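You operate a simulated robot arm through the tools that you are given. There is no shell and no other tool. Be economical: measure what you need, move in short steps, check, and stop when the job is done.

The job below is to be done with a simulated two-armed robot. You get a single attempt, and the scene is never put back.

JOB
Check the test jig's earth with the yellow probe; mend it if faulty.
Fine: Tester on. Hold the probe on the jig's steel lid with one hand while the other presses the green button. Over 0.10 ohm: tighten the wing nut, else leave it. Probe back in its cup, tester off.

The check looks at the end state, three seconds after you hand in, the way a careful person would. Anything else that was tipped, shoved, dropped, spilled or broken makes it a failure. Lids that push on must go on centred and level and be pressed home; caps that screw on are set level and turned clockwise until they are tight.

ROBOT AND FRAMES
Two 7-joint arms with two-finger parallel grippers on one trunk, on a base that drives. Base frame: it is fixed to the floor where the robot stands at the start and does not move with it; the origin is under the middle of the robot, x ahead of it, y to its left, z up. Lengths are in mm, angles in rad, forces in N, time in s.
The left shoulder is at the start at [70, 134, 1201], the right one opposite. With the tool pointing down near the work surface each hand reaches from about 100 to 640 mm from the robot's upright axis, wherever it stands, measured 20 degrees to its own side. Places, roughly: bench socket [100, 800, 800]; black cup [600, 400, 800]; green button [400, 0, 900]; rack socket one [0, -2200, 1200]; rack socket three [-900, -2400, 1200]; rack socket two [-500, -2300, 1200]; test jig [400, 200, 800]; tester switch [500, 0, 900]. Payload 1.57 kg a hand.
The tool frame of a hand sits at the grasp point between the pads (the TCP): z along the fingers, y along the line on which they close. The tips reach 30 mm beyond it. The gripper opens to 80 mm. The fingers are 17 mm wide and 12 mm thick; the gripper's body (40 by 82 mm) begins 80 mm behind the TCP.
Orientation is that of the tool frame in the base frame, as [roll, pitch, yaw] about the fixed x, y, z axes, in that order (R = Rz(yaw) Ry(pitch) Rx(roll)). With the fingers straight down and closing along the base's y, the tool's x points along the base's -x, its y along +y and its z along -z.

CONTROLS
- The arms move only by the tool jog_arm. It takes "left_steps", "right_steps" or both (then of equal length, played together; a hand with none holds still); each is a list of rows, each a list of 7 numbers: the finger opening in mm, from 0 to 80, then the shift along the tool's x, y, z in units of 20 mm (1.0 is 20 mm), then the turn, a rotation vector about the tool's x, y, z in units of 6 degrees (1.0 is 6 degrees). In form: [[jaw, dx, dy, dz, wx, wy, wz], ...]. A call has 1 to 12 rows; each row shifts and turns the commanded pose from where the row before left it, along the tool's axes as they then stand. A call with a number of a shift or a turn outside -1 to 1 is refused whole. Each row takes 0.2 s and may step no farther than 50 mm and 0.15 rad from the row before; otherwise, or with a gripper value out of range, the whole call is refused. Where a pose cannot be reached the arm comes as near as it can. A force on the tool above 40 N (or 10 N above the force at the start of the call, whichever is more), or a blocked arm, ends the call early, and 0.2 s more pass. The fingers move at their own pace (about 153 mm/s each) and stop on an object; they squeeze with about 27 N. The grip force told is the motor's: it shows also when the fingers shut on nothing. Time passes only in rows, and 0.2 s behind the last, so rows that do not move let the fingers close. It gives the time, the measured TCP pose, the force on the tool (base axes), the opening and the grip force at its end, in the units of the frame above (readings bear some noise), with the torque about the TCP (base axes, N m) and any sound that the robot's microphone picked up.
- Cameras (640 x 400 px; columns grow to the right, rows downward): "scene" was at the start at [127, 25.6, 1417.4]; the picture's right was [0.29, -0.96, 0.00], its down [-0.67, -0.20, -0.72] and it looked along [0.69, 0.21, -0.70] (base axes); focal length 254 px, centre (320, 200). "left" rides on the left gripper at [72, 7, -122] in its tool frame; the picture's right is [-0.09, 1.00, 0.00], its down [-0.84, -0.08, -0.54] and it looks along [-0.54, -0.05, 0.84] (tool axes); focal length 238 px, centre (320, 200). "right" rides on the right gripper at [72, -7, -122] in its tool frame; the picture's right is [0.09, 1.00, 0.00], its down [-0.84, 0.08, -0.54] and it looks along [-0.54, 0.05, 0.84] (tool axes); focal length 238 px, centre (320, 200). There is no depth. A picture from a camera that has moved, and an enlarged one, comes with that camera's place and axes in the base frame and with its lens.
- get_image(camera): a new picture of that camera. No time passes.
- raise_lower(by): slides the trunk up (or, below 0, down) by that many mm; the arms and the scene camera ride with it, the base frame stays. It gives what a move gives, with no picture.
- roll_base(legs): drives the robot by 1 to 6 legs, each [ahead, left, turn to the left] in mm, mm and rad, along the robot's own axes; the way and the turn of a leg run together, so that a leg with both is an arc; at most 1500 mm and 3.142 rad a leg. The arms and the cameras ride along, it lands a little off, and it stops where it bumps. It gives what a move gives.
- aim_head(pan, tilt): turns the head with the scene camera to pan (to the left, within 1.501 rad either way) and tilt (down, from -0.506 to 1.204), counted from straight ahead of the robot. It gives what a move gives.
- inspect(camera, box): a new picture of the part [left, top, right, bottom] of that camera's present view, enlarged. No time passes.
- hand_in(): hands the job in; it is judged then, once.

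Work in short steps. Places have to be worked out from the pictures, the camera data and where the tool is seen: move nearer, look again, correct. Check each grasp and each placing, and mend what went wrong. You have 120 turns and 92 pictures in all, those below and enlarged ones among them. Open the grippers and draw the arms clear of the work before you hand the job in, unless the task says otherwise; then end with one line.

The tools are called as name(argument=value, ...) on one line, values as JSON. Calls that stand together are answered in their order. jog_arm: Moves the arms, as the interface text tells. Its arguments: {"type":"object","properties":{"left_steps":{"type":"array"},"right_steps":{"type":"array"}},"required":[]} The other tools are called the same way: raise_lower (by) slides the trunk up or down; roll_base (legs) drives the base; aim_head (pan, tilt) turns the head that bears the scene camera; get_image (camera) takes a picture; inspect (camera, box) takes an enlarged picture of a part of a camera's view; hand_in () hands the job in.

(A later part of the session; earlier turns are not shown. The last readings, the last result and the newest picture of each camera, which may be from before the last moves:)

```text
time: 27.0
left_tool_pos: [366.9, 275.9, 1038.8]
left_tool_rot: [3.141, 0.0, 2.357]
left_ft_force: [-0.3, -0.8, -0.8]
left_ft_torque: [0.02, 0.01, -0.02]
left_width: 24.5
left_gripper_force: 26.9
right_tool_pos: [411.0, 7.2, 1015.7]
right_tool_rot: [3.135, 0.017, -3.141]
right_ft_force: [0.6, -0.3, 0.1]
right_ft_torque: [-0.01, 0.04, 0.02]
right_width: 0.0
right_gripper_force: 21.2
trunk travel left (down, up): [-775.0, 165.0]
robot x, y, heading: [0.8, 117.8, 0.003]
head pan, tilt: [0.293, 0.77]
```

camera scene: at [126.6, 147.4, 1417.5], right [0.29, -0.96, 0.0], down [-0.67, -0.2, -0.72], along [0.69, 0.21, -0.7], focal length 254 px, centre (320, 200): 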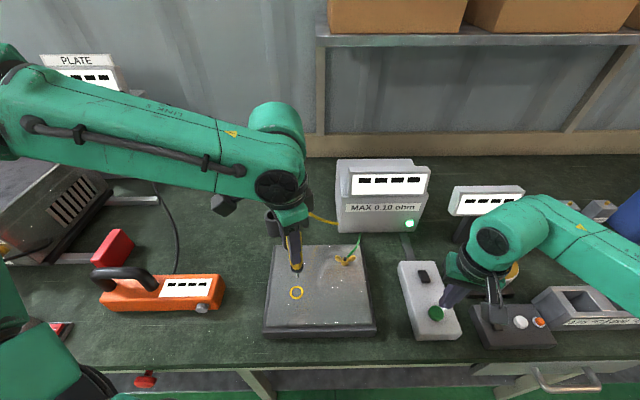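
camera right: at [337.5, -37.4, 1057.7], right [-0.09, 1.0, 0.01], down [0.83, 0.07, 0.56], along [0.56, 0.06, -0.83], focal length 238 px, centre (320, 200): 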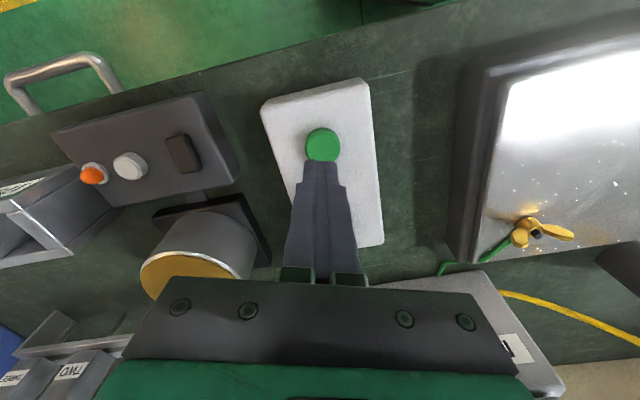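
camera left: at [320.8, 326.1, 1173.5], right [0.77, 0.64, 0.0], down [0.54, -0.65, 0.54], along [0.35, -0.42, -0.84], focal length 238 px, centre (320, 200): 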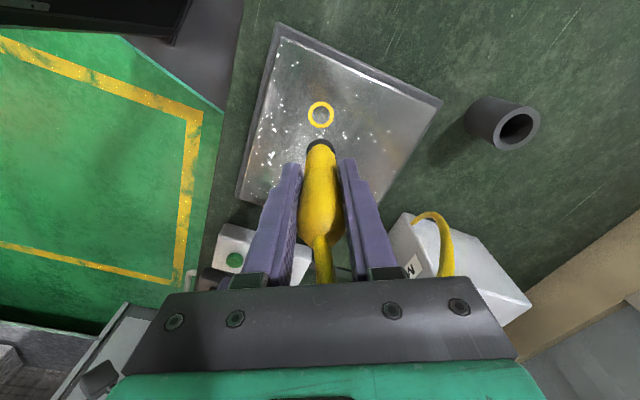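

Now I bring the right hand above the wing nut (≈(472, 189)) and move the left hand 60 mm aside.

jog_arm(right_steps=[[50, -0.2, 0.8, 0, 0, 0, 0], [50, -0.2, 0.8, 0, 0, 0, 0], [50, -0.2, 0.8, 0, 0, 0, 0], [50, -0.2, 0.8, 0, 0, 0, 0], [50, -0.2, 0.8, 0, 0, 0, 0], [50, -0.2, 0.8, 0, 0, 0, 0], [50, -0.2, 0.8, 0, 0, 0, 0], [50, -0.2, 0.8, 0, 0, 0, 0], [50, -0.2, 0.8, 0, 0, 0, 0], [50, -0.2, 0.8, 0, 0, 0, 0], [50, -0.2, 0.8, 0, 0, 0, 0]], left_steps=[[5, 0.7, 0.7, 0, 0, 0, 0], [5, 0.7, 0.7, 0, 0, 0, 0], [5, 0.7, 0.7, 0, 0, 0, 0], [5, 0, 0, 0, 0, 0, 0], [5, 0, 0, 0, 0, 0, 0], [5, 0, 0, 0, 0, 0, 0], [5, 0, 0, 0, 0, 0, 0], [5, 0, 0, 0, 0, 0, 0], [5, 0, 0, 0, 0, 0, 0], [5, 0, 0, 0, 0, 0, 0], [5, 0, 0, 0, 0, 0, 0]])

get_image(camera="right")

get_image(camera="scene")

```text
time: 29.4
left_tool_pos: [367.9, 333.1, 1036.7]
left_tool_rot: [3.142, 0.001, 2.355]
left_ft_force: [-0.4, -0.2, -1.3]
left_ft_torque: [-0.03, -0.03, 0.01]
left_width: 24.6
left_gripper_force: 26.8
right_tool_pos: [456.8, 185.5, 1021.5]
right_tool_rot: [3.133, 0.018, 3.14]
right_ft_force: [1.1, 0.0, 0.2]
right_ft_torque: [0.02, 0.04, -0.01]
right_width: 50.0
right_gripper_force: 0.0
trunk travel left (down, up): [-775.0, 165.0]
robot x, y, heading: [2.1, 121.4, 0.004]
head pan, tilt: [0.293, 0.77]
```

```text
54 pictures are left
camera right: at [382.6, 177.5, 1140.8], right [-0.09, 1.0, 0.01], down [0.83, 0.07, 0.56], along [0.56, 0.06, -0.83], focal length 238 px, centre (320, 200)
```

right: 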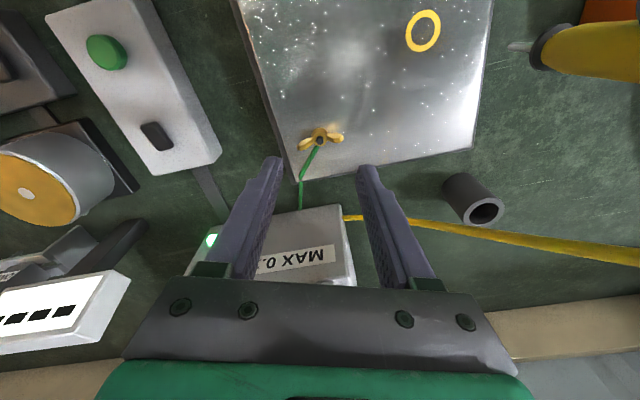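

```text
53 pictures are left
camera scene: at [127.3, 149.3, 1417.3], right [0.29, -0.96, 0.0], down [-0.67, -0.2, -0.72], along [0.69, 0.21, -0.7], focal length 254 px, centre (320, 200)
```

scene: 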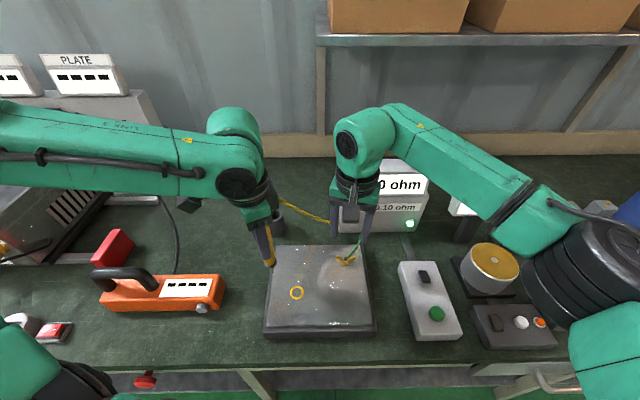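

inspect(camera="right", box=[280, 110, 370, 190])

inspect(camera="scene", box=[310, 230, 390, 290])

```text
5.00 times, centred on (325, 150) of right
camera zoom: at [382.6, 177.5, 1140.8], right [-0.09, 1.0, 0.01], down [0.83, 0.07, 0.56], along [0.56, 0.06, -0.83], focal length 1192 px, centre (295, 450)
```

zoom: 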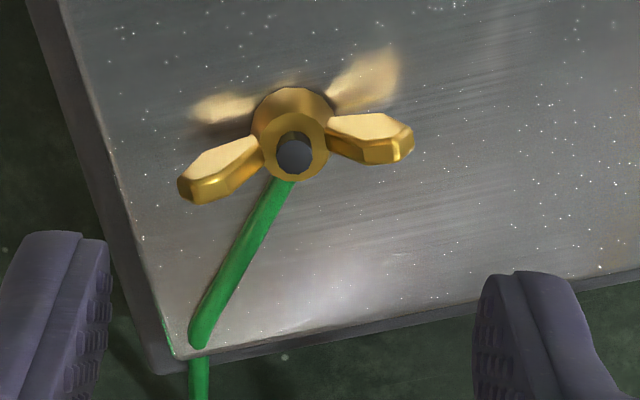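

```text
6.67 times, centred on (350, 260) of scene
camera zoom: at [127.3, 149.3, 1417.3], right [0.29, -0.96, 0.0], down [-0.67, -0.2, -0.72], along [0.69, 0.21, -0.7], focal length 1692 px, centre (120, -200)
```

zoom: 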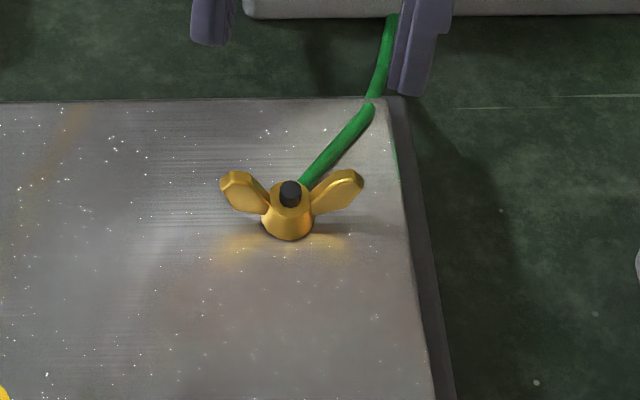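

Wings run from ≈(485, 165) to (470, 213), so 17° off the y axis, with hub axis at ≈(475, 189) and wings at z≈880–893. I centre over it and turn the right hand counter-clockwise ~107°, which leaves a full clockwise stroke.

jog_arm(right_steps=[[50, -0.91, 0.17, 0, 0, 0, 0], [50, 0, 0, 0, 0, 0, -1], [50, 0, 0, 0, 0, 0, -1], [50, 0, 0, 0, 0, 0, -1], [50, 0, 0, 0, 0, 0, -1], [50, 0, 0, 0, 0, 0, -1], [50, 0, 0, 0, 0, 0, -1], [50, 0, 0, 0, 0, 0, -1], [50, 0, 0, 0, 0, 0, -1], [50, 0, 0, 0, 0, 0, -1], [50, 0, 0, 0, 0, 0, -1]])

jog_arm(right_steps=[[50, 0, 0, 0, 0, 0, -1], [50, 0, 0, 0, 0, 0, -1], [50, 0, 0, 0, 0, 0, -1], [50, 0, 0, 0, 0, 0, -1], [50, 0, 0, 0, 0, 0, -1], [50, 0, 0, 0, 0, 0, -1], [50, 0, 0, 0, 0, 0, -1], [50, 0, 0, 0, 0, 0, -0.8]])

get_image(camera="right")

get_image(camera="scene")

```text
time: 31.8
left_tool_pos: [369.0, 332.0, 1037.0]
left_tool_rot: [3.14, 0.0, 2.357]
left_ft_force: [0.4, -0.4, -0.6]
left_ft_torque: [-0.01, 0.02, -0.02]
left_width: 24.4
left_gripper_force: 26.9
right_tool_pos: [473.5, 184.1, 1019.2]
right_tool_rot: [-3.135, 0.019, -2.356]
right_ft_force: [0.1, 0.2, -0.7]
right_ft_torque: [-0.01, 0.01, 0.01]
right_width: 50.1
right_gripper_force: 0.2
right hand out of reach, approached as far as the arm can: row 9, 10, 11
trunk travel left (down, up): [-775.0, 165.0]
robot x, y, heading: [-0.6, 120.8, 0.002]
head pan, tilt: [0.293, 0.77]
```

```text
time: 33.6
left_tool_pos: [369.2, 333.0, 1036.9]
left_tool_rot: [3.141, 0.0, 2.356]
left_ft_force: [0.4, -0.1, -0.7]
left_ft_torque: [0.02, 0.0, 0.03]
left_width: 24.3
left_gripper_force: 27.0
right_tool_pos: [474.1, 186.7, 1018.3]
right_tool_rot: [-3.135, 0.02, -2.357]
right_ft_force: [-0.9, -0.3, -0.4]
right_ft_torque: [0.01, 0.02, -0.01]
right_width: 50.2
right_gripper_force: 0.1
right hand out of reach, approached as far as the arm can: row 1, 2, 3, 4, 5, 6, 7, 8
trunk travel left (down, up): [-775.0, 165.0]
robot x, y, heading: [-1.3, 123.4, 0.007]
head pan, tilt: [0.293, 0.77]
```

```text
50 pictures are left
camera right: at [425.2, 129.8, 1139.2], right [-0.77, 0.64, -0.01], down [0.53, 0.64, 0.56], along [0.36, 0.42, -0.83], focal length 238 px, centre (320, 200)
```

right: 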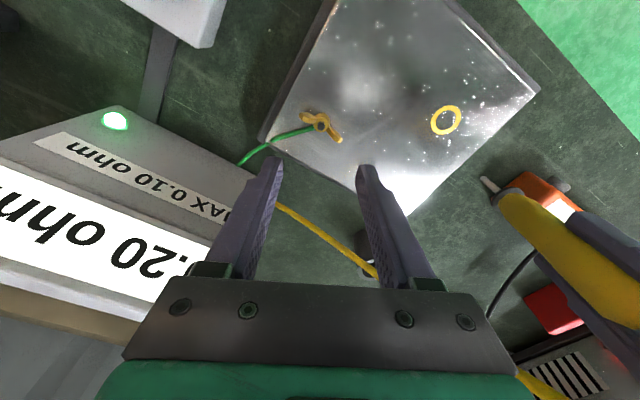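

```text
49 pictures are left
camera scene: at [127.2, 148.1, 1417.4], right [0.29, -0.96, 0.0], down [-0.67, -0.2, -0.72], along [0.69, 0.21, -0.7], focal length 254 px, centre (320, 200)
```

scene: 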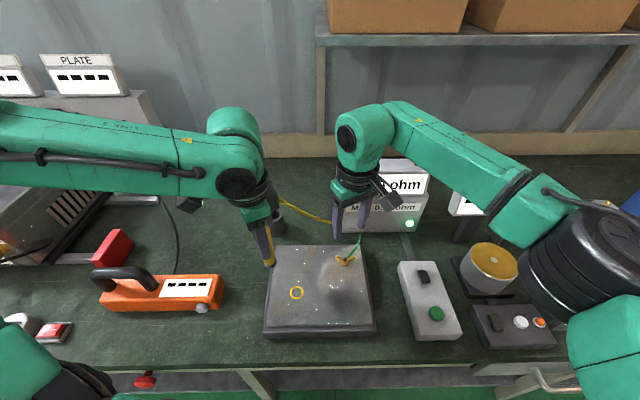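

The wrist stops at 45° counter-clockwise. I'll find how far it goes clockwise instead.

jog_arm(right_steps=[[50, 0, 0, 0, 0, 0, 1], [50, 0, 0, 0, 0, 0, 1], [50, 0, 0, 0, 0, 0, 1], [50, 0, 0, 0, 0, 0, 1], [50, 0, 0, 0, 0, 0, 1], [50, 0, 0, 0, 0, 0, 1], [50, 0, 0, 0, 0, 0, 1], [50, 0, 0, 0, 0, 0, 1], [50, 0, 0, 0, 0, 0, 1], [50, 0, 0, 0, 0, 0, 1], [50, 0, 0, 0, 0, 0, 1], [50, 0, 0, 0, 0, 0, 1]])

jog_arm(right_steps=[[50, 0, 0, 0, 0, 0, 1], [50, 0, 0, 0, 0, 0, 1], [50, 0, 0, 0, 0, 0, 1], [50, 0, 0, 0, 0, 0, 1], [50, 0, 0, 0, 0, 0, 1], [50, 0, 0, 0, 0, 0, 1], [50, 0, 0, 0, 0, 0, 1], [50, 0, 0, 0, 0, 0, 1], [50, 0, 0, 0, 0, 0, 1], [50, 0, 0, 0, 0, 0, 1]])

```text
time: 36.2
left_tool_pos: [369.4, 333.4, 1037.1]
left_tool_rot: [-3.141, 0.0, 2.356]
left_ft_force: [0.9, 0.1, -0.8]
left_ft_torque: [0.0, 0.0, 0.02]
left_width: 24.6
left_gripper_force: 27.1
right_tool_pos: [473.2, 184.7, 1018.0]
right_tool_rot: [3.126, 0.013, 2.665]
right_ft_force: [-0.4, -0.3, 0.2]
right_ft_torque: [0.03, 0.04, -0.02]
right_width: 49.9
right_gripper_force: 0.1
trunk travel left (down, up): [-775.0, 165.0]
robot x, y, heading: [-1.3, 122.2, 0.003]
head pan, tilt: [0.293, 0.77]
```

```text
time: 38.4
left_tool_pos: [368.6, 332.4, 1038.0]
left_tool_rot: [3.141, 0.001, 2.357]
left_ft_force: [-0.2, -0.1, -0.1]
left_ft_torque: [0.0, 0.01, 0.0]
left_width: 24.2
left_gripper_force: 26.3
right_tool_pos: [472.7, 186.8, 1019.7]
right_tool_rot: [3.122, -0.009, 1.619]
right_ft_force: [-0.1, 0.7, -0.2]
right_ft_torque: [0.02, 0.01, -0.04]
right_width: 50.1
right_gripper_force: 0.1
trunk travel left (down, up): [-775.0, 165.0]
robot x, y, heading: [-0.6, 119.0, -0.0]
head pan, tilt: [0.293, 0.77]
```

Clockwise reach is ample. I turn back 14° so the pads straddle the wings' plane and look from above.

jog_arm(right_steps=[[50, 0, 0, 0, 0, 0, -0.8], [50, 0, 0, 0.5, 0, 0, -0.8], [50, 0, 0, 1, 0, 0, -0.8], [50, 0, 0, 1, 0, 0, 0]])

get_image(camera="right")

inspect(camera="scene", box=[300, 180, 400, 280])

```text
time: 39.4
left_tool_pos: [368.2, 332.8, 1037.1]
left_tool_rot: [-3.14, 0.002, 2.356]
left_ft_force: [0.3, 0.9, -0.8]
left_ft_torque: [0.02, -0.01, -0.01]
left_width: 24.4
left_gripper_force: 26.8
right_tool_pos: [474.0, 186.4, 969.0]
right_tool_rot: [3.123, -0.002, 1.874]
right_ft_force: [-0.1, -0.1, -0.1]
right_ft_torque: [-0.01, -0.03, 0.0]
right_width: 50.1
right_gripper_force: 0.1
trunk travel left (down, up): [-775.0, 165.0]
robot x, y, heading: [2.0, 125.9, 0.006]
head pan, tilt: [0.293, 0.77]
```

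```text
48 pictures are left
camera right: at [443.7, 252.1, 1091.7], right [0.92, 0.39, 0.02], down [0.31, -0.78, 0.54], along [0.22, -0.49, -0.84], focal length 238 px, centre (320, 200)
```

right: 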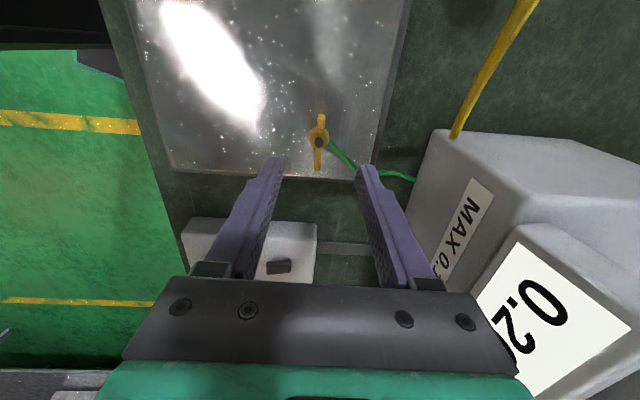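

```text
4.00 times, centred on (350, 230) of scene
camera zoom: at [127.5, 148.2, 1417.4], right [0.29, -0.96, 0.0], down [-0.67, -0.2, -0.72], along [0.69, 0.21, -0.7], focal length 1015 px, centre (200, 80)
```

zoom: 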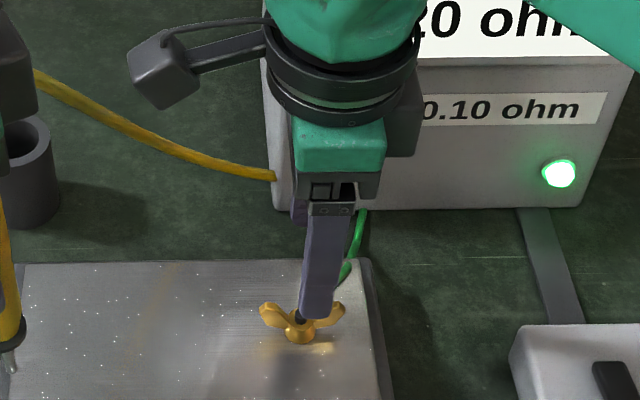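

Pads straddle the wings. I shift 3 mm along tool x and descend to tips ≈ z 889, then look.

jog_arm(right_steps=[[50, 0.15, 0, 0.8, 0, 0, 0], [50, 0, 0, 0.8, 0, 0, 0], [50, 0, 0, 0.6, 0, 0, 0], [50, 0, 0, 0.3, 0, 0, 0]])

inspect(camera="right", box=[240, 90, 400, 210])

inspect(camera="scene", box=[310, 210, 390, 280])

```text
time: 40.4
left_tool_pos: [368.1, 331.9, 1036.8]
left_tool_rot: [-3.14, 0.0, 2.355]
left_ft_force: [0.3, 0.3, -1.0]
left_ft_torque: [0.0, 0.01, 0.02]
left_width: 24.6
left_gripper_force: 26.7
right_tool_pos: [475.1, 191.5, 918.6]
right_tool_rot: [3.12, -0.002, 1.874]
right_ft_force: [0.2, -0.8, -0.2]
right_ft_torque: [0.02, -0.02, 0.01]
right_width: 49.9
right_gripper_force: 0.0
trunk travel left (down, up): [-775.0, 165.0]
robot x, y, heading: [0.8, 123.7, -0.003]
head pan, tilt: [0.293, 0.77]
```

```text
3.33 times, centred on (320, 150) of right
camera zoom: at [444.8, 255.9, 1041.7], right [0.92, 0.38, 0.02], down [0.31, -0.78, 0.54], along [0.22, -0.49, -0.84], focal length 794 px, centre (320, 367)
```

zoom: 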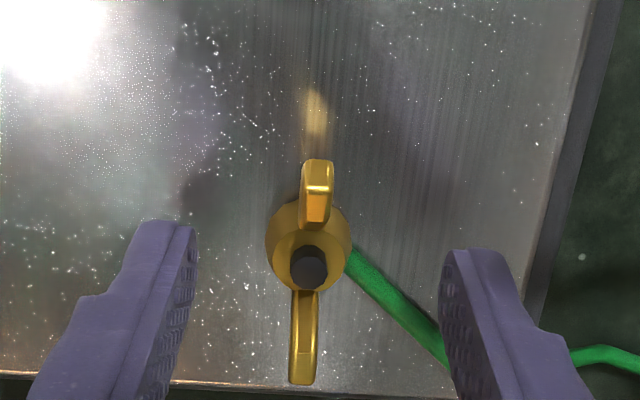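

```text
5.71 times, centred on (350, 245) of scene
camera zoom: at [127.3, 148.3, 1417.4], right [0.29, -0.96, 0.0], down [-0.67, -0.2, -0.72], along [0.69, 0.21, -0.7], focal length 1451 px, centre (149, -57)
```

zoom: 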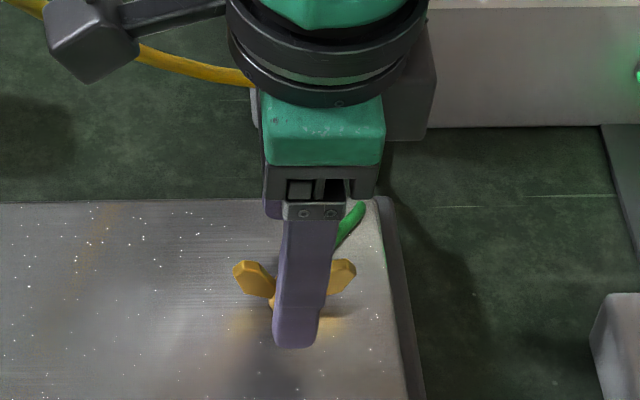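

Stud tip and fingertips are about level. I lower 5 mm more, centre 1.5 mm, and close on the wings.

jog_arm(right_steps=[[50, 0, -0.07, 0.15, 0, 0, 0], [50, 0, 0, 0.1, 0, 0, 0], [25, 0, 0, 0, 0, 0, 0], [0, 0, 0, 0, 0, 0, 0], [0, 0, 0, 0, 0, 0, 0], [0, 0, 0, 0, 0, 0, 0]])

inspect(camera="right", box=[240, 90, 400, 210])

```text
time: 41.8
left_tool_pos: [368.4, 332.9, 1037.5]
left_tool_rot: [-3.141, 0.0, 2.355]
left_ft_force: [0.7, -0.4, -1.6]
left_ft_torque: [-0.01, 0.01, -0.01]
left_width: 24.3
left_gripper_force: 27.2
right_tool_pos: [472.5, 189.0, 915.1]
right_tool_rot: [3.124, -0.004, 1.872]
right_ft_force: [-1.5, 0.9, -1.9]
right_ft_torque: [0.2, 0.2, -0.03]
right_width: 6.1
right_gripper_force: 25.8
trunk travel left (down, up): [-775.0, 165.0]
robot x, y, heading: [0.8, 125.3, 0.001]
head pan, tilt: [0.293, 0.77]
```

```text
3.33 times, centred on (320, 150) of right
camera zoom: at [442.9, 255.3, 1036.1], right [0.92, 0.38, 0.02], down [0.31, -0.78, 0.54], along [0.22, -0.49, -0.84], focal length 794 px, centre (320, 367)
```

zoom: 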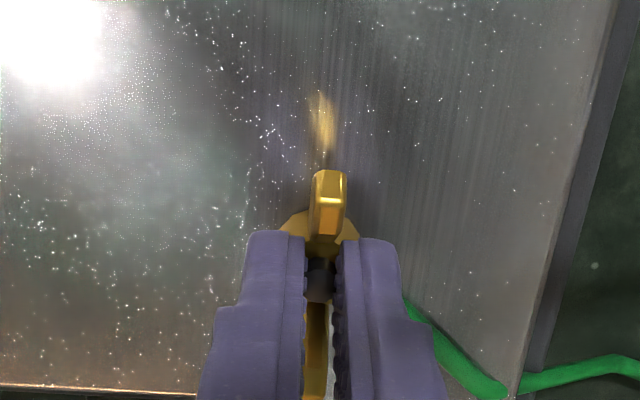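

The jaws closed to 6 mm on the wings. I turn clockwise in small steps, watching the torque.

jog_arm(right_steps=[[0, 0, 0, 0, 0, 0, 0.7], [0, 0, 0, 0, 0, 0, 0.7], [0, 0, 0, 0, 0, 0, 0.7], [0, 0, 0, 0, 0, 0, 0.7], [0, 0, 0, 0, 0, 0, 0]])

inspect(camera="right", box=[240, 90, 400, 210])

```text
time: 43.0
left_tool_pos: [369.9, 332.3, 1037.7]
left_tool_rot: [3.14, 0.001, 2.356]
left_ft_force: [-0.4, 0.9, -1.0]
left_ft_torque: [-0.01, 0.02, 0.01]
left_width: 24.5
left_gripper_force: 27.4
right_tool_pos: [472.8, 188.4, 913.8]
right_tool_rot: [3.124, -0.011, 1.577]
right_ft_force: [1.9, -0.7, -2.4]
right_ft_torque: [-0.75, -0.04, -0.01]
right_width: 5.9
right_gripper_force: 26.2
trunk travel left (down, up): [-775.0, 165.0]
robot x, y, heading: [-2.3, 121.5, 0.004]
head pan, tilt: [0.293, 0.77]
```

```text
3.33 times, centred on (320, 150) of right
camera zoom: at [463.9, 260.6, 1036.4], right [0.99, 0.1, 0.02], down [0.07, -0.84, 0.54], along [0.07, -0.53, -0.84], focal length 794 px, centre (320, 367)
```

zoom: 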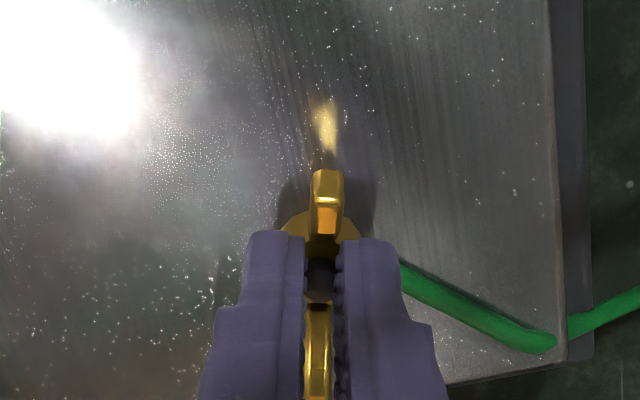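

The nut follows with almost no torque. I keep turning.

jog_arm(right_steps=[[0, 0, 0, 0, 0, 0, 0.7], [0, 0, 0, 0, 0, 0, 0.7], [0, 0, 0, 0, 0, 0, 0.7], [0, 0, 0, 0, 0, 0, 0.7], [0, 0, 0, 0, 0, 0, 0]])

inspect(camera="right", box=[240, 90, 400, 210])

```text
time: 44.2
left_tool_pos: [367.5, 332.6, 1037.3]
left_tool_rot: [3.141, -0.001, 2.356]
left_ft_force: [-0.2, -0.7, -0.7]
left_ft_torque: [0.0, 0.0, 0.0]
left_width: 24.3
left_gripper_force: 26.9
right_tool_pos: [474.4, 189.9, 913.0]
right_tool_rot: [3.127, -0.015, 1.284]
right_ft_force: [5.1, -0.6, 3.8]
right_ft_torque: [-0.58, -0.01, 0.03]
right_width: 5.7
right_gripper_force: 25.2
trunk travel left (down, up): [-775.0, 165.0]
robot x, y, heading: [-3.2, 124.5, -0.002]
head pan, tilt: [0.293, 0.77]
```

```text
3.33 times, centred on (320, 150) of right
camera zoom: at [485.4, 259.5, 1036.8], right [0.98, -0.19, 0.02], down [-0.17, -0.83, 0.53], along [-0.09, -0.52, -0.85], focal length 794 px, centre (320, 367)
```

zoom: 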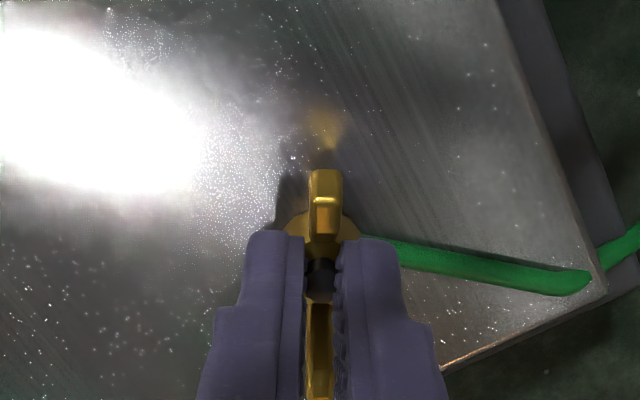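

jog_arm(right_steps=[[0, 0, 0, 0, 0, 0, 0.7], [0, 0, 0, 0, 0, 0, 0.7], [0, 0, 0, 0, 0, 0, 0.7], [0, 0, 0, 0, 0, 0, 0.7], [0, 0, 0, 0, 0, 0, 0]])

inspect(camera="right", box=[240, 90, 400, 210])

```text
time: 45.4
left_tool_pos: [367.8, 331.1, 1037.7]
left_tool_rot: [3.141, 0.0, 2.356]
left_ft_force: [-0.8, -0.8, -0.6]
left_ft_torque: [0.0, 0.0, 0.0]
left_width: 24.3
left_gripper_force: 26.8
right_tool_pos: [475.1, 189.7, 912.7]
right_tool_rot: [3.131, -0.02, 0.992]
right_ft_force: [10.9, 1.3, 16.3]
right_ft_torque: [0.4, -0.56, 0.02]
right_width: 6.1
right_gripper_force: 25.9
trunk travel left (down, up): [-775.0, 165.0]
robot x, y, heading: [-1.2, 123.9, 0.004]
head pan, tilt: [0.293, 0.77]
```

```text
3.33 times, centred on (320, 150) of right
camera zoom: at [505.0, 252.4, 1036.9], right [0.88, -0.47, 0.01], down [-0.4, -0.75, 0.53], along [-0.24, -0.47, -0.85], focal length 794 px, centre (320, 367)
```

zoom: 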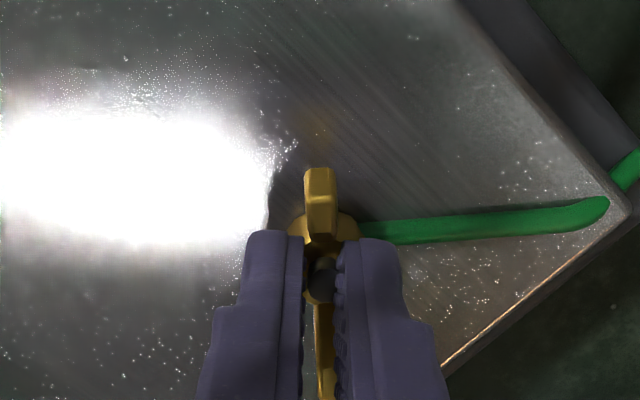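

Upward force is 16 N: a fingertip is riding the green wire. I open slightly, rise 3 mm and regrip.

jog_arm(right_steps=[[20, 0, 0, 0, 0, 0, 0], [20, 0, 0, -0.15, 0, 0, 0], [20, 0, 0, 0, 0, 0, 0], [0, 0, 0, 0, 0, 0, 0], [0, 0, 0, 0, 0, 0, 0]])

jog_arm(right_steps=[[0, 0, 0, 0, 0, 0, 0.7], [0, 0, 0, 0, 0, 0, 0.7], [0, 0, 0, 0, 0, 0, 0.7], [0, 0, 0, 0, 0, 0, 0]])

inspect(camera="right", box=[240, 90, 400, 210])

```text
time: 46.6
left_tool_pos: [369.3, 330.7, 1037.3]
left_tool_rot: [3.14, -0.001, 2.355]
left_ft_force: [-0.2, -0.2, -1.3]
left_ft_torque: [-0.02, 0.02, -0.03]
left_width: 24.4
left_gripper_force: 26.9
right_tool_pos: [472.6, 186.2, 913.8]
right_tool_rot: [3.13, -0.014, 0.991]
right_ft_force: [-1.3, -8.3, -6.9]
right_ft_torque: [-0.44, 0.16, 0.02]
right_width: 6.1
right_gripper_force: 26.0
trunk travel left (down, up): [-775.0, 165.0]
robot x, y, heading: [-2.6, 121.2, 0.001]
head pan, tilt: [0.293, 0.77]
```

```text
time: 47.6
left_tool_pos: [368.7, 328.7, 1037.3]
left_tool_rot: [3.14, -0.003, 2.356]
left_ft_force: [0.5, -0.4, -1.0]
left_ft_torque: [0.02, 0.04, -0.01]
left_width: 24.4
left_gripper_force: 26.7
right_tool_pos: [474.7, 186.1, 915.7]
right_tool_rot: [3.135, -0.019, 0.771]
right_ft_force: [-3.9, -12.0, -13.0]
right_ft_torque: [-0.34, 0.08, 0.04]
right_width: 6.0
right_gripper_force: 25.9
trunk travel left (down, up): [-775.0, 165.0]
robot x, y, heading: [-3.1, 124.6, 0.003]
head pan, tilt: [0.293, 0.77]
```

```text
3.33 times, centred on (320, 150) of right
camera zoom: at [518.5, 240.6, 1039.0], right [0.76, -0.65, 0.01], down [-0.55, -0.64, 0.53], along [-0.34, -0.4, -0.85], focal length 794 px, centre (320, 367)
```

zoom: 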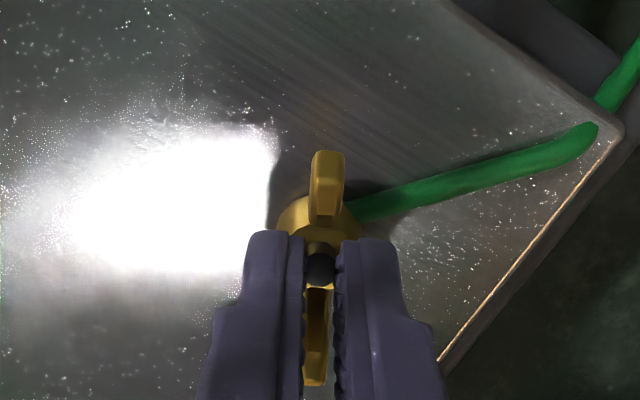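

Side forces have built up. I open to let the hand settle, lower 1 mm, and regrip.

jog_arm(right_steps=[[25, 0, 0, 0, 0, 0, 0], [25, 0, 0, 0.05, 0, 0, 0], [25, 0, 0, 0, 0, 0, 0]])

inspect(camera="right", box=[240, 90, 400, 210])

```text
time: 48.4
left_tool_pos: [368.0, 332.9, 1036.7]
left_tool_rot: [3.142, 0.001, 2.358]
left_ft_force: [0.6, 0.0, -0.5]
left_ft_torque: [-0.01, 0.02, -0.01]
left_width: 24.3
left_gripper_force: 27.4
right_tool_pos: [473.9, 190.3, 915.6]
right_tool_rot: [3.134, -0.019, 0.773]
right_ft_force: [0.4, -0.5, 0.6]
right_ft_torque: [-0.01, -0.03, -0.03]
right_width: 24.9
right_gripper_force: 0.0
trunk travel left (down, up): [-775.0, 165.0]
robot x, y, heading: [1.8, 124.0, 0.004]
head pan, tilt: [0.293, 0.77]
```

```text
3.33 times, centred on (320, 150) of right
camera zoom: at [516.9, 243.8, 1039.3], right [0.76, -0.65, 0.01], down [-0.55, -0.65, 0.53], along [-0.34, -0.4, -0.85], focal length 794 px, centre (320, 367)
```

zoom: 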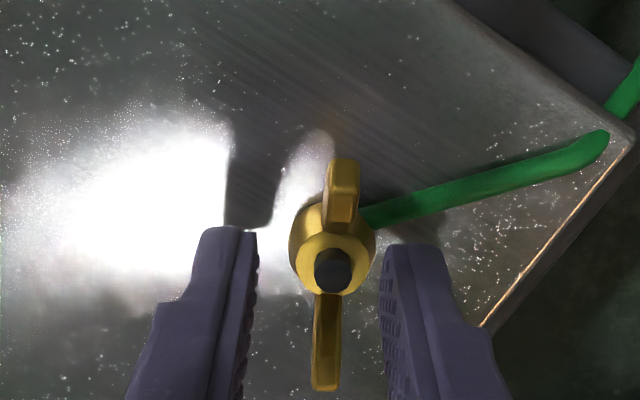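

The hub is ~2.7 mm towards tool +y. I correct, regrip and continue turning.

jog_arm(right_steps=[[25, 0, 0.13, 0, 0, 0, 0], [25, 0, 0, 0, 0, 0, 0], [0, 0, 0, 0, 0, 0, 0], [0, 0, 0, 0, 0, 0, 0], [0, 0, 0, 0, 0, 0, 0.7], [0, 0, 0, 0, 0, 0, 0.7], [0, 0, 0, 0, 0, 0, 0.7], [0, 0, 0, 0, 0, 0, 0]])

jog_arm(right_steps=[[0, 0, 0, 0, 0, 0, 0.7], [0, 0, 0, 0, 0, 0, 0.7], [0, 0, 0, 0, 0, 0, 0.7], [0, 0, 0, 0, 0, 0, 0]])

inspect(camera="right", box=[240, 90, 400, 210])

```text
time: 50.2
left_tool_pos: [367.9, 334.1, 1036.9]
left_tool_rot: [-3.14, 0.001, 2.356]
left_ft_force: [-0.7, -0.7, -1.4]
left_ft_torque: [0.03, -0.01, -0.04]
left_width: 24.5
left_gripper_force: 26.7
right_tool_pos: [474.6, 187.1, 914.8]
right_tool_rot: [3.139, -0.019, 0.552]
right_ft_force: [-4.2, 2.2, -5.8]
right_ft_torque: [-0.14, 0.18, -0.02]
right_width: 6.0
right_gripper_force: 26.9
trunk travel left (down, up): [-775.0, 165.0]
robot x, y, heading: [1.3, 121.6, 0.0]
head pan, tilt: [0.293, 0.77]
```

```text
time: 51.2
left_tool_pos: [367.6, 332.4, 1037.2]
left_tool_rot: [3.141, 0.002, 2.356]
left_ft_force: [-0.1, 0.0, -0.6]
left_ft_torque: [0.01, 0.04, 0.01]
left_width: 24.2
left_gripper_force: 27.2
right_tool_pos: [473.5, 186.0, 914.9]
right_tool_rot: [-3.139, -0.019, 0.333]
right_ft_force: [-8.8, 0.8, -12.3]
right_ft_torque: [-0.03, 0.28, -0.01]
right_width: 5.7
right_gripper_force: 25.9
trunk travel left (down, up): [-775.0, 165.0]
robot x, y, heading: [1.7, 125.2, 0.001]
head pan, tilt: [0.293, 0.77]
```

```text
3.33 times, centred on (320, 150) of right
camera zoom: at [537.8, 216.4, 1038.6], right [0.41, -0.91, 0.0], down [-0.77, -0.35, 0.53], along [-0.48, -0.22, -0.85], focal length 794 px, centre (320, 367)
```

zoom: 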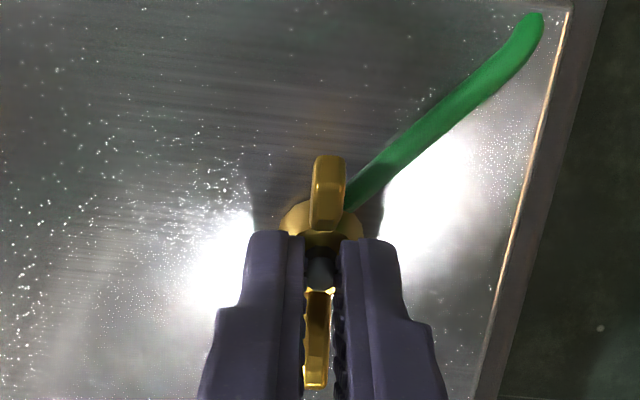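

88° turned so far, still free. The nut seems to draw the hand down, so I follow with 2 mm down and continue.

jog_arm(right_steps=[[0, 0, 0, 0.05, 0, 0, 0.7], [0, 0, 0, 0.05, 0, 0, 0.7], [0, 0, 0, 0, 0, 0, 0.7], [0, 0, 0, 0, 0, 0, 0.7], [0, 0, 0, 0, 0, 0, 0]])

inspect(camera="right", box=[240, 90, 400, 210])

```text
time: 52.4
left_tool_pos: [366.8, 331.8, 1038.0]
left_tool_rot: [3.14, 0.001, 2.357]
left_ft_force: [0.0, 0.0, -1.6]
left_ft_torque: [-0.01, -0.04, 0.0]
left_width: 24.4
left_gripper_force: 26.9
right_tool_pos: [474.6, 187.1, 914.0]
right_tool_rot: [-3.131, -0.023, 0.037]
right_ft_force: [-0.3, -1.6, 11.8]
right_ft_torque: [-0.16, 0.52, 0.02]
right_width: 6.1
right_gripper_force: 25.9
trunk travel left (down, up): [-775.0, 165.0]
robot x, y, heading: [-0.0, 122.0, 0.001]
head pan, tilt: [0.293, 0.77]
```

```text
3.33 times, centred on (320, 150) of right
camera zoom: at [543.1, 195.8, 1039.0], right [0.13, -0.99, -0.01], down [-0.84, -0.12, 0.52], along [-0.52, -0.06, -0.85], focal length 794 px, centre (320, 367)
```

zoom: 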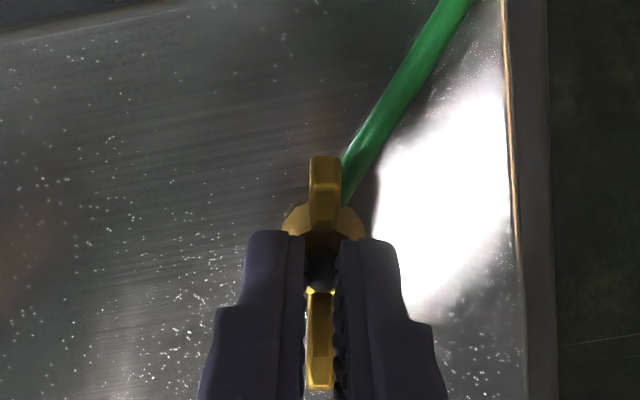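

jog_arm(right_steps=[[0, 0, 0, -0.05, 0, 0, 0.7], [0, 0, 0, 0, 0, 0, 0.7], [0, 0, 0, 0, 0, 0, 0.7], [0, 0, 0, 0, 0, 0, 0.7], [0, 0, 0, 0, 0, 0, 0]])

inspect(camera="right", box=[240, 90, 400, 210])

```text
time: 53.6
left_tool_pos: [367.2, 332.1, 1037.1]
left_tool_rot: [3.139, 0.001, 2.355]
left_ft_force: [0.0, -0.8, -0.7]
left_ft_torque: [-0.02, -0.02, -0.03]
left_width: 24.3
left_gripper_force: 27.3
right_tool_pos: [473.6, 187.5, 914.6]
right_tool_rot: [-3.127, -0.015, -0.252]
right_ft_force: [-2.6, 0.8, 0.4]
right_ft_torque: [-0.17, -0.62, 0.04]
right_width: 6.1
right_gripper_force: 25.7
trunk travel left (down, up): [-775.0, 165.0]
robot x, y, heading: [-0.6, 125.3, -0.002]
head pan, tilt: [0.293, 0.77]
```

```text
3.33 times, centred on (320, 150) of right
camera zoom: at [543.6, 175.1, 1038.5], right [-0.16, -0.99, -0.01], down [-0.84, 0.13, 0.53], along [-0.52, 0.09, -0.85], focal length 794 px, centre (320, 367)
```

zoom: 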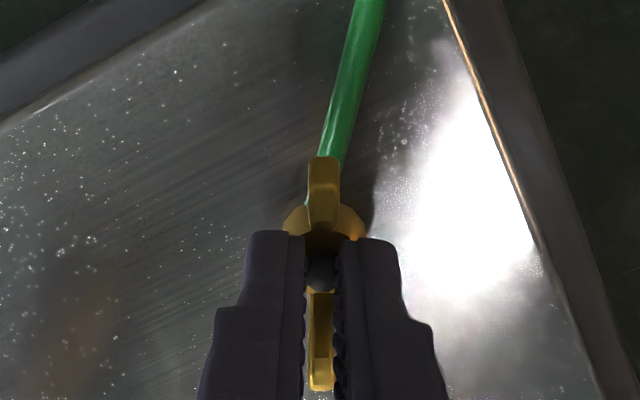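

jog_arm(right_steps=[[0, 0, 0, 0, 0, 0, 0.7], [0, 0, 0, 0, 0, 0, 0.7], [0, 0, 0, 0, 0, 0, 0.7], [0, 0, 0, 0, 0, 0, 0.7], [0, 0, 0, 0, 0, 0, 0.7], [0, 0, 0, 0, 0, 0, 0]])

inspect(camera="right", box=[240, 90, 400, 210])

```text
time: 55.0
left_tool_pos: [366.6, 332.1, 1038.1]
left_tool_rot: [3.141, 0.0, 2.356]
left_ft_force: [0.2, 0.0, -1.1]
left_ft_torque: [-0.03, 0.0, -0.03]
left_width: 24.1
left_gripper_force: 27.1
right_tool_pos: [474.5, 187.1, 915.6]
right_tool_rot: [-3.122, -0.01, -0.622]
right_ft_force: [-5.3, -4.1, -1.1]
right_ft_torque: [-0.52, -0.42, -0.01]
right_width: 6.0
right_gripper_force: 25.3
trunk travel left (down, up): [-775.0, 165.0]
robot x, y, heading: [1.6, 124.5, 0.006]
head pan, tilt: [0.293, 0.77]
```

```text
3.33 times, centred on (320, 150) of right
camera zoom: at [534.8, 150.0, 1038.2], right [-0.5, -0.86, -0.02], down [-0.74, 0.42, 0.53], along [-0.45, 0.28, -0.85], focal length 794 px, centre (320, 367)
```

zoom: 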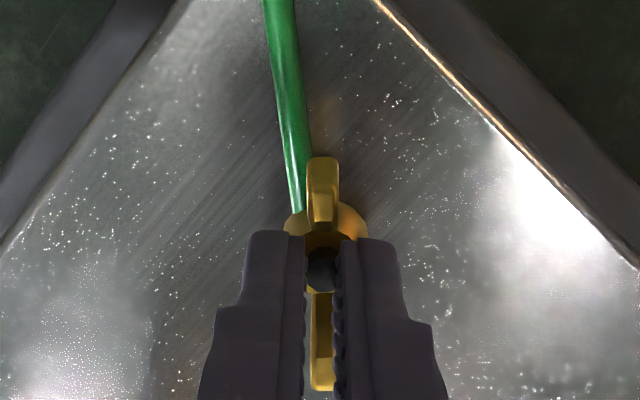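

jog_arm(right_steps=[[0, 0, 0, 0, 0, 0, 0.7], [0, 0, 0, 0, 0, 0, 0.7], [0, 0, 0, 0, 0, 0, 0.7], [0, 0, 0, 0, 0, 0, 0.7], [0, 0, 0, 0, 0, 0, 0.7], [0, 0, 0, 0, 0, 0, 0]])

inspect(camera="right", box=[240, 90, 400, 210])

```text
time: 56.4
left_tool_pos: [367.7, 332.9, 1037.6]
left_tool_rot: [3.141, 0.003, 2.357]
left_ft_force: [0.3, 0.5, -0.5]
left_ft_torque: [0.01, 0.01, -0.02]
left_width: 24.3
left_gripper_force: 27.7
right_tool_pos: [475.1, 185.9, 914.7]
right_tool_rot: [-3.12, -0.002, -0.985]
right_ft_force: [-1.4, -2.1, 2.6]
right_ft_torque: [-0.55, -0.24, -0.02]
right_width: 5.8
right_gripper_force: 25.7
trunk travel left (down, up): [-775.0, 165.0]
robot x, y, heading: [4.6, 123.8, 0.001]
head pan, tilt: [0.293, 0.77]
```

```text
3.33 times, centred on (320, 150) of right
camera zoom: at [517.8, 129.6, 1037.8], right [-0.78, -0.63, -0.02], down [-0.54, 0.65, 0.54], along [-0.32, 0.43, -0.84], focal length 794 px, centre (320, 367)
```

zoom: 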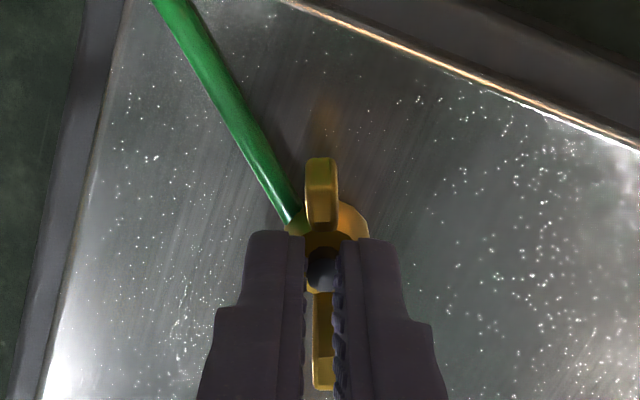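

jog_arm(right_steps=[[0, 0, 0, 0, 0, 0, 0.7], [0, 0, 0, 0, 0, 0, 0.7], [0, 0, 0, 0, 0, 0, 0.7], [0, 0, 0, 0, 0, 0, 0.7], [0, 0, 0, 0, 0, 0, 0.7], [0, 0, 0, 0, 0, 0, 0]])

inspect(camera="right", box=[240, 90, 400, 210])

```text
time: 57.8
left_tool_pos: [367.8, 331.1, 1038.2]
left_tool_rot: [3.138, 0.001, 2.355]
left_ft_force: [-0.5, -0.9, -0.5]
left_ft_torque: [0.03, 0.0, 0.0]
left_width: 24.3
left_gripper_force: 27.1
right_tool_pos: [475.0, 186.5, 915.5]
right_tool_rot: [-3.121, 0.005, -1.354]
right_ft_force: [-0.9, -6.2, 6.1]
right_ft_torque: [-0.8, -0.07, 0.01]
right_width: 5.9
right_gripper_force: 25.9
trunk travel left (down, up): [-775.0, 165.0]
robot x, y, heading: [1.7, 124.0, 0.001]
head pan, tilt: [0.293, 0.77]
```

```text
3.33 times, centred on (320, 150) of right
camera zoom: at [494.5, 116.8, 1037.2], right [-0.95, -0.3, -0.02], down [-0.27, 0.8, 0.54], along [-0.15, 0.52, -0.84], focal length 794 px, centre (320, 367)
```

zoom: 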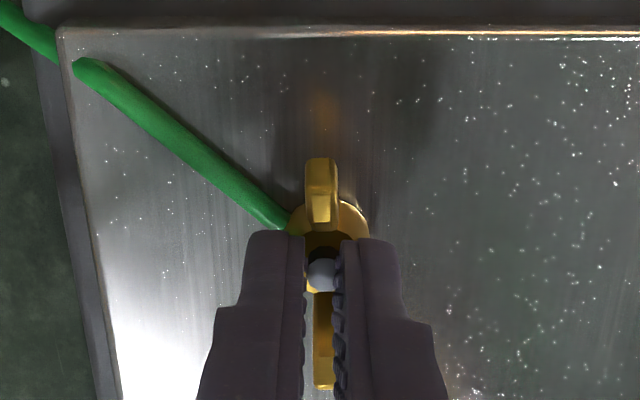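

185° turned, still free. I carry on towards the wrist limit.

jog_arm(right_steps=[[0, 0, 0, 0, 0, 0, 0.7], [0, 0, 0, 0, 0, 0, 0.7], [0, 0, 0, 0, 0, 0, 0.7], [0, 0, 0, 0, 0, 0, 0.7], [0, 0, 0, 0, 0, 0, 0.7], [0, 0, 0, 0, 0, 0, 0]])

jog_arm(right_steps=[[0, 0, 0, 0, 0, 0, 0.6], [0, 0, 0, 0, 0, 0, 0.6], [0, 0, 0, 0, 0, 0, 0.6], [0, 0, 0, 0, 0, 0, 0.6], [0, 0, 0, 0, 0, 0, 0]])

inspect(camera="right", box=[240, 90, 400, 210])

```text
time: 59.2
left_tool_pos: [370.4, 330.2, 1037.1]
left_tool_rot: [-3.141, -0.002, 2.357]
left_ft_force: [0.2, 0.5, -1.8]
left_ft_torque: [0.02, 0.02, -0.03]
left_width: 24.4
left_gripper_force: 26.8
right_tool_pos: [476.9, 185.4, 914.9]
right_tool_rot: [-3.124, 0.013, -1.72]
right_ft_force: [20.3, -5.4, 19.5]
right_ft_torque: [-0.53, -0.49, 0.81]
right_width: 6.9
right_gripper_force: 26.6
trunk travel left (down, up): [-775.0, 165.0]
robot x, y, heading: [1.3, 124.5, -0.001]
head pan, tilt: [0.293, 0.77]
```

```text
time: 60.1
left_tool_pos: [369.8, 331.0, 1036.6]
left_tool_rot: [-3.141, -0.003, 2.352]
left_ft_force: [0.2, 0.2, -1.0]
left_ft_torque: [-0.01, 0.0, 0.02]
left_width: 24.1
left_gripper_force: 26.7
right_tool_pos: [478.0, 182.6, 915.7]
right_tool_rot: [-3.119, 0.016, -1.935]
right_ft_force: [7.5, -8.6, 5.2]
right_ft_torque: [0.32, 0.59, 1.13]
right_width: 12.0
right_gripper_force: 29.5
trunk travel left (down, up): [-775.0, 165.0]
robot x, y, heading: [-1.1, 124.8, -0.002]
head pan, tilt: [0.293, 0.77]
stopped in row 4 (right hand): the force on the tool passed its limit (the readings are from after the stop); the commanded pose is now the measured one
```

```text
3.33 times, centred on (320, 150) of right
camera zoom: at [455.8, 113.1, 1037.4], right [-0.96, 0.27, -0.03], down [0.21, 0.81, 0.55], along [0.17, 0.53, -0.83], focal length 794 px, centre (320, 367)
```

zoom: 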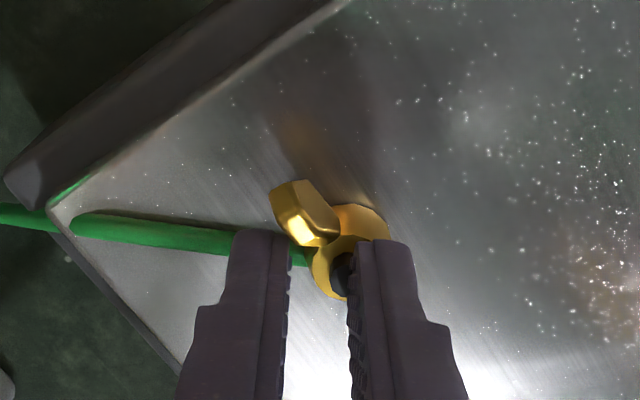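

The torque climbed to 0.8–1.1 N m after ≈190° and the jaws slipped round the nut, so it is tight. I open, rise clear and check the jig.

jog_arm(right_steps=[[50, 0, 0, 0, 0, 0, 0], [60, 0, 0, 0, 0, 0, 0], [60, 0, 0, -0.8, 0, 0, 0], [60, 0, 0, -1, 0, 0, 0], [60, 0, 0, -1, 0, 0, 0], [60, 0, 0, -1, 0, 0, -0.9], [60, 0, 0, -1, 0, 0, -0.9], [60, 0, 0, 0, 0, 0, -0.9], [60, 0, 0, 0, 0, 0, -0.8]])

get_image(camera="scene")

get_image(camera="right")

```text
time: 62.1
left_tool_pos: [368.3, 332.2, 1037.0]
left_tool_rot: [3.141, 0.0, 2.354]
left_ft_force: [-0.4, 1.0, -0.4]
left_ft_torque: [0.0, -0.01, -0.06]
left_width: 24.4
left_gripper_force: 26.8
right_tool_pos: [472.9, 184.2, 1014.0]
right_tool_rot: [-3.119, 0.006, -1.566]
right_ft_force: [0.3, 0.1, -0.8]
right_ft_torque: [0.01, 0.02, 0.01]
right_width: 59.6
right_gripper_force: 0.0
trunk travel left (down, up): [-775.0, 165.0]
robot x, y, heading: [0.7, 123.6, 0.0]
head pan, tilt: [0.293, 0.77]
```

```text
31 pictures are left
camera scene: at [127.4, 147.9, 1417.4], right [0.29, -0.96, 0.0], down [-0.67, -0.2, -0.72], along [0.69, 0.21, -0.7], focal length 254 px, centre (320, 200)
```

scene: 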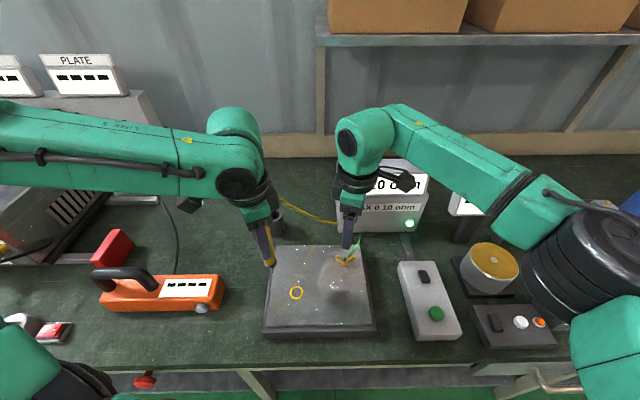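

```text
30 pictures are left
camera right: at [477.5, 111.8, 1135.2], right [-0.99, -0.1, -0.03], down [-0.1, 0.83, 0.55], along [-0.03, 0.55, -0.84], focal length 238 px, centre (320, 200)
```

right: 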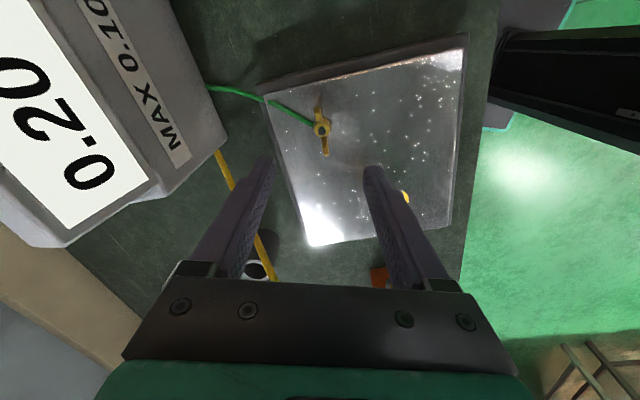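

The nut's wings have turned and the jig has not moved. I'll retest: the right hand goes back above the button with fingers shut, and the left probe back over the ring and down to just above the lid.

jog_arm(right_steps=[[0, 0.97, 0.28, 0, 0, 0, 0], [0, 0.97, 0.28, 0, 0, 0, 0], [0, 0.97, 0.28, 0, 0, 0, 0], [0, 0.97, 0.28, 0, 0, 0, 0], [0, 0.97, 0.28, 0, 0, 0, 0], [0, 0.97, 0.28, 0, 0, 0, 0], [0, 0.97, 0.28, 0, 0, 0, 0], [0, 0.97, 0.28, 0, 0, 0, 0], [0, 0.97, 0.28, 0, 0, 0, 0], [0, 0.97, 0.28, 0, 0, 0, 0], [0, 0.97, 0.28, 0, 0, 0, 0]], left_steps=[[5, -0.68, -0.68, 0, 0, 0, 0], [5, -0.68, -0.68, 0, 0, 0, 0], [5, -0.68, -0.68, 0, 0, 0, 0], [5, 0, 0, 0.7, 0, 0, 0], [5, 0, 0, 0.7, 0, 0, 0], [5, 0, 0, 0.6, 0, 0, 0], [5, 0, 0, 0, 0, 0, 0], [5, 0, 0, 0, 0, 0, 0], [5, 0, 0, 0, 0, 0, 0], [5, 0, 0, 0, 0, 0, 0], [5, 0, 0, 0, 0, 0, 0]])

get_image(camera="scene")

```text
time: 64.5
left_tool_pos: [369.3, 272.3, 997.1]
left_tool_rot: [3.139, -0.001, 2.356]
left_ft_force: [0.7, -0.9, -0.8]
left_ft_torque: [0.02, 0.0, -0.02]
left_width: 24.2
left_gripper_force: 26.9
right_tool_pos: [412.9, -30.3, 1009.1]
right_tool_rot: [-3.117, 0.006, -1.567]
right_ft_force: [0.1, 0.0, -0.2]
right_ft_torque: [0.0, 0.02, 0.0]
right_width: 0.1
right_gripper_force: 21.5
trunk travel left (down, up): [-775.0, 165.0]
robot x, y, heading: [-3.2, 123.0, 0.001]
head pan, tilt: [0.293, 0.77]
```

```text
29 pictures are left
camera scene: at [126.7, 146.9, 1417.5], right [0.29, -0.96, 0.0], down [-0.67, -0.2, -0.72], along [0.69, 0.21, -0.7], focal length 254 px, centre (320, 200)
```

scene: 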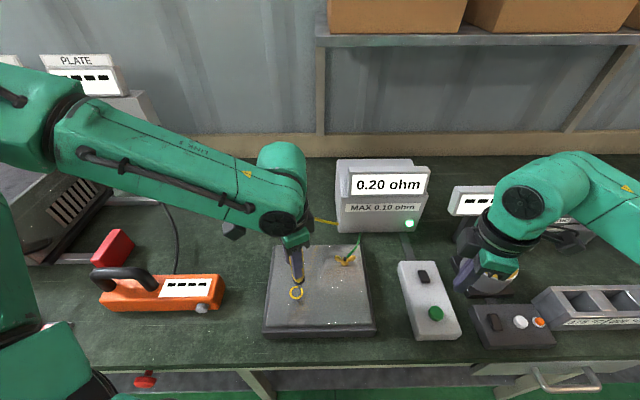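

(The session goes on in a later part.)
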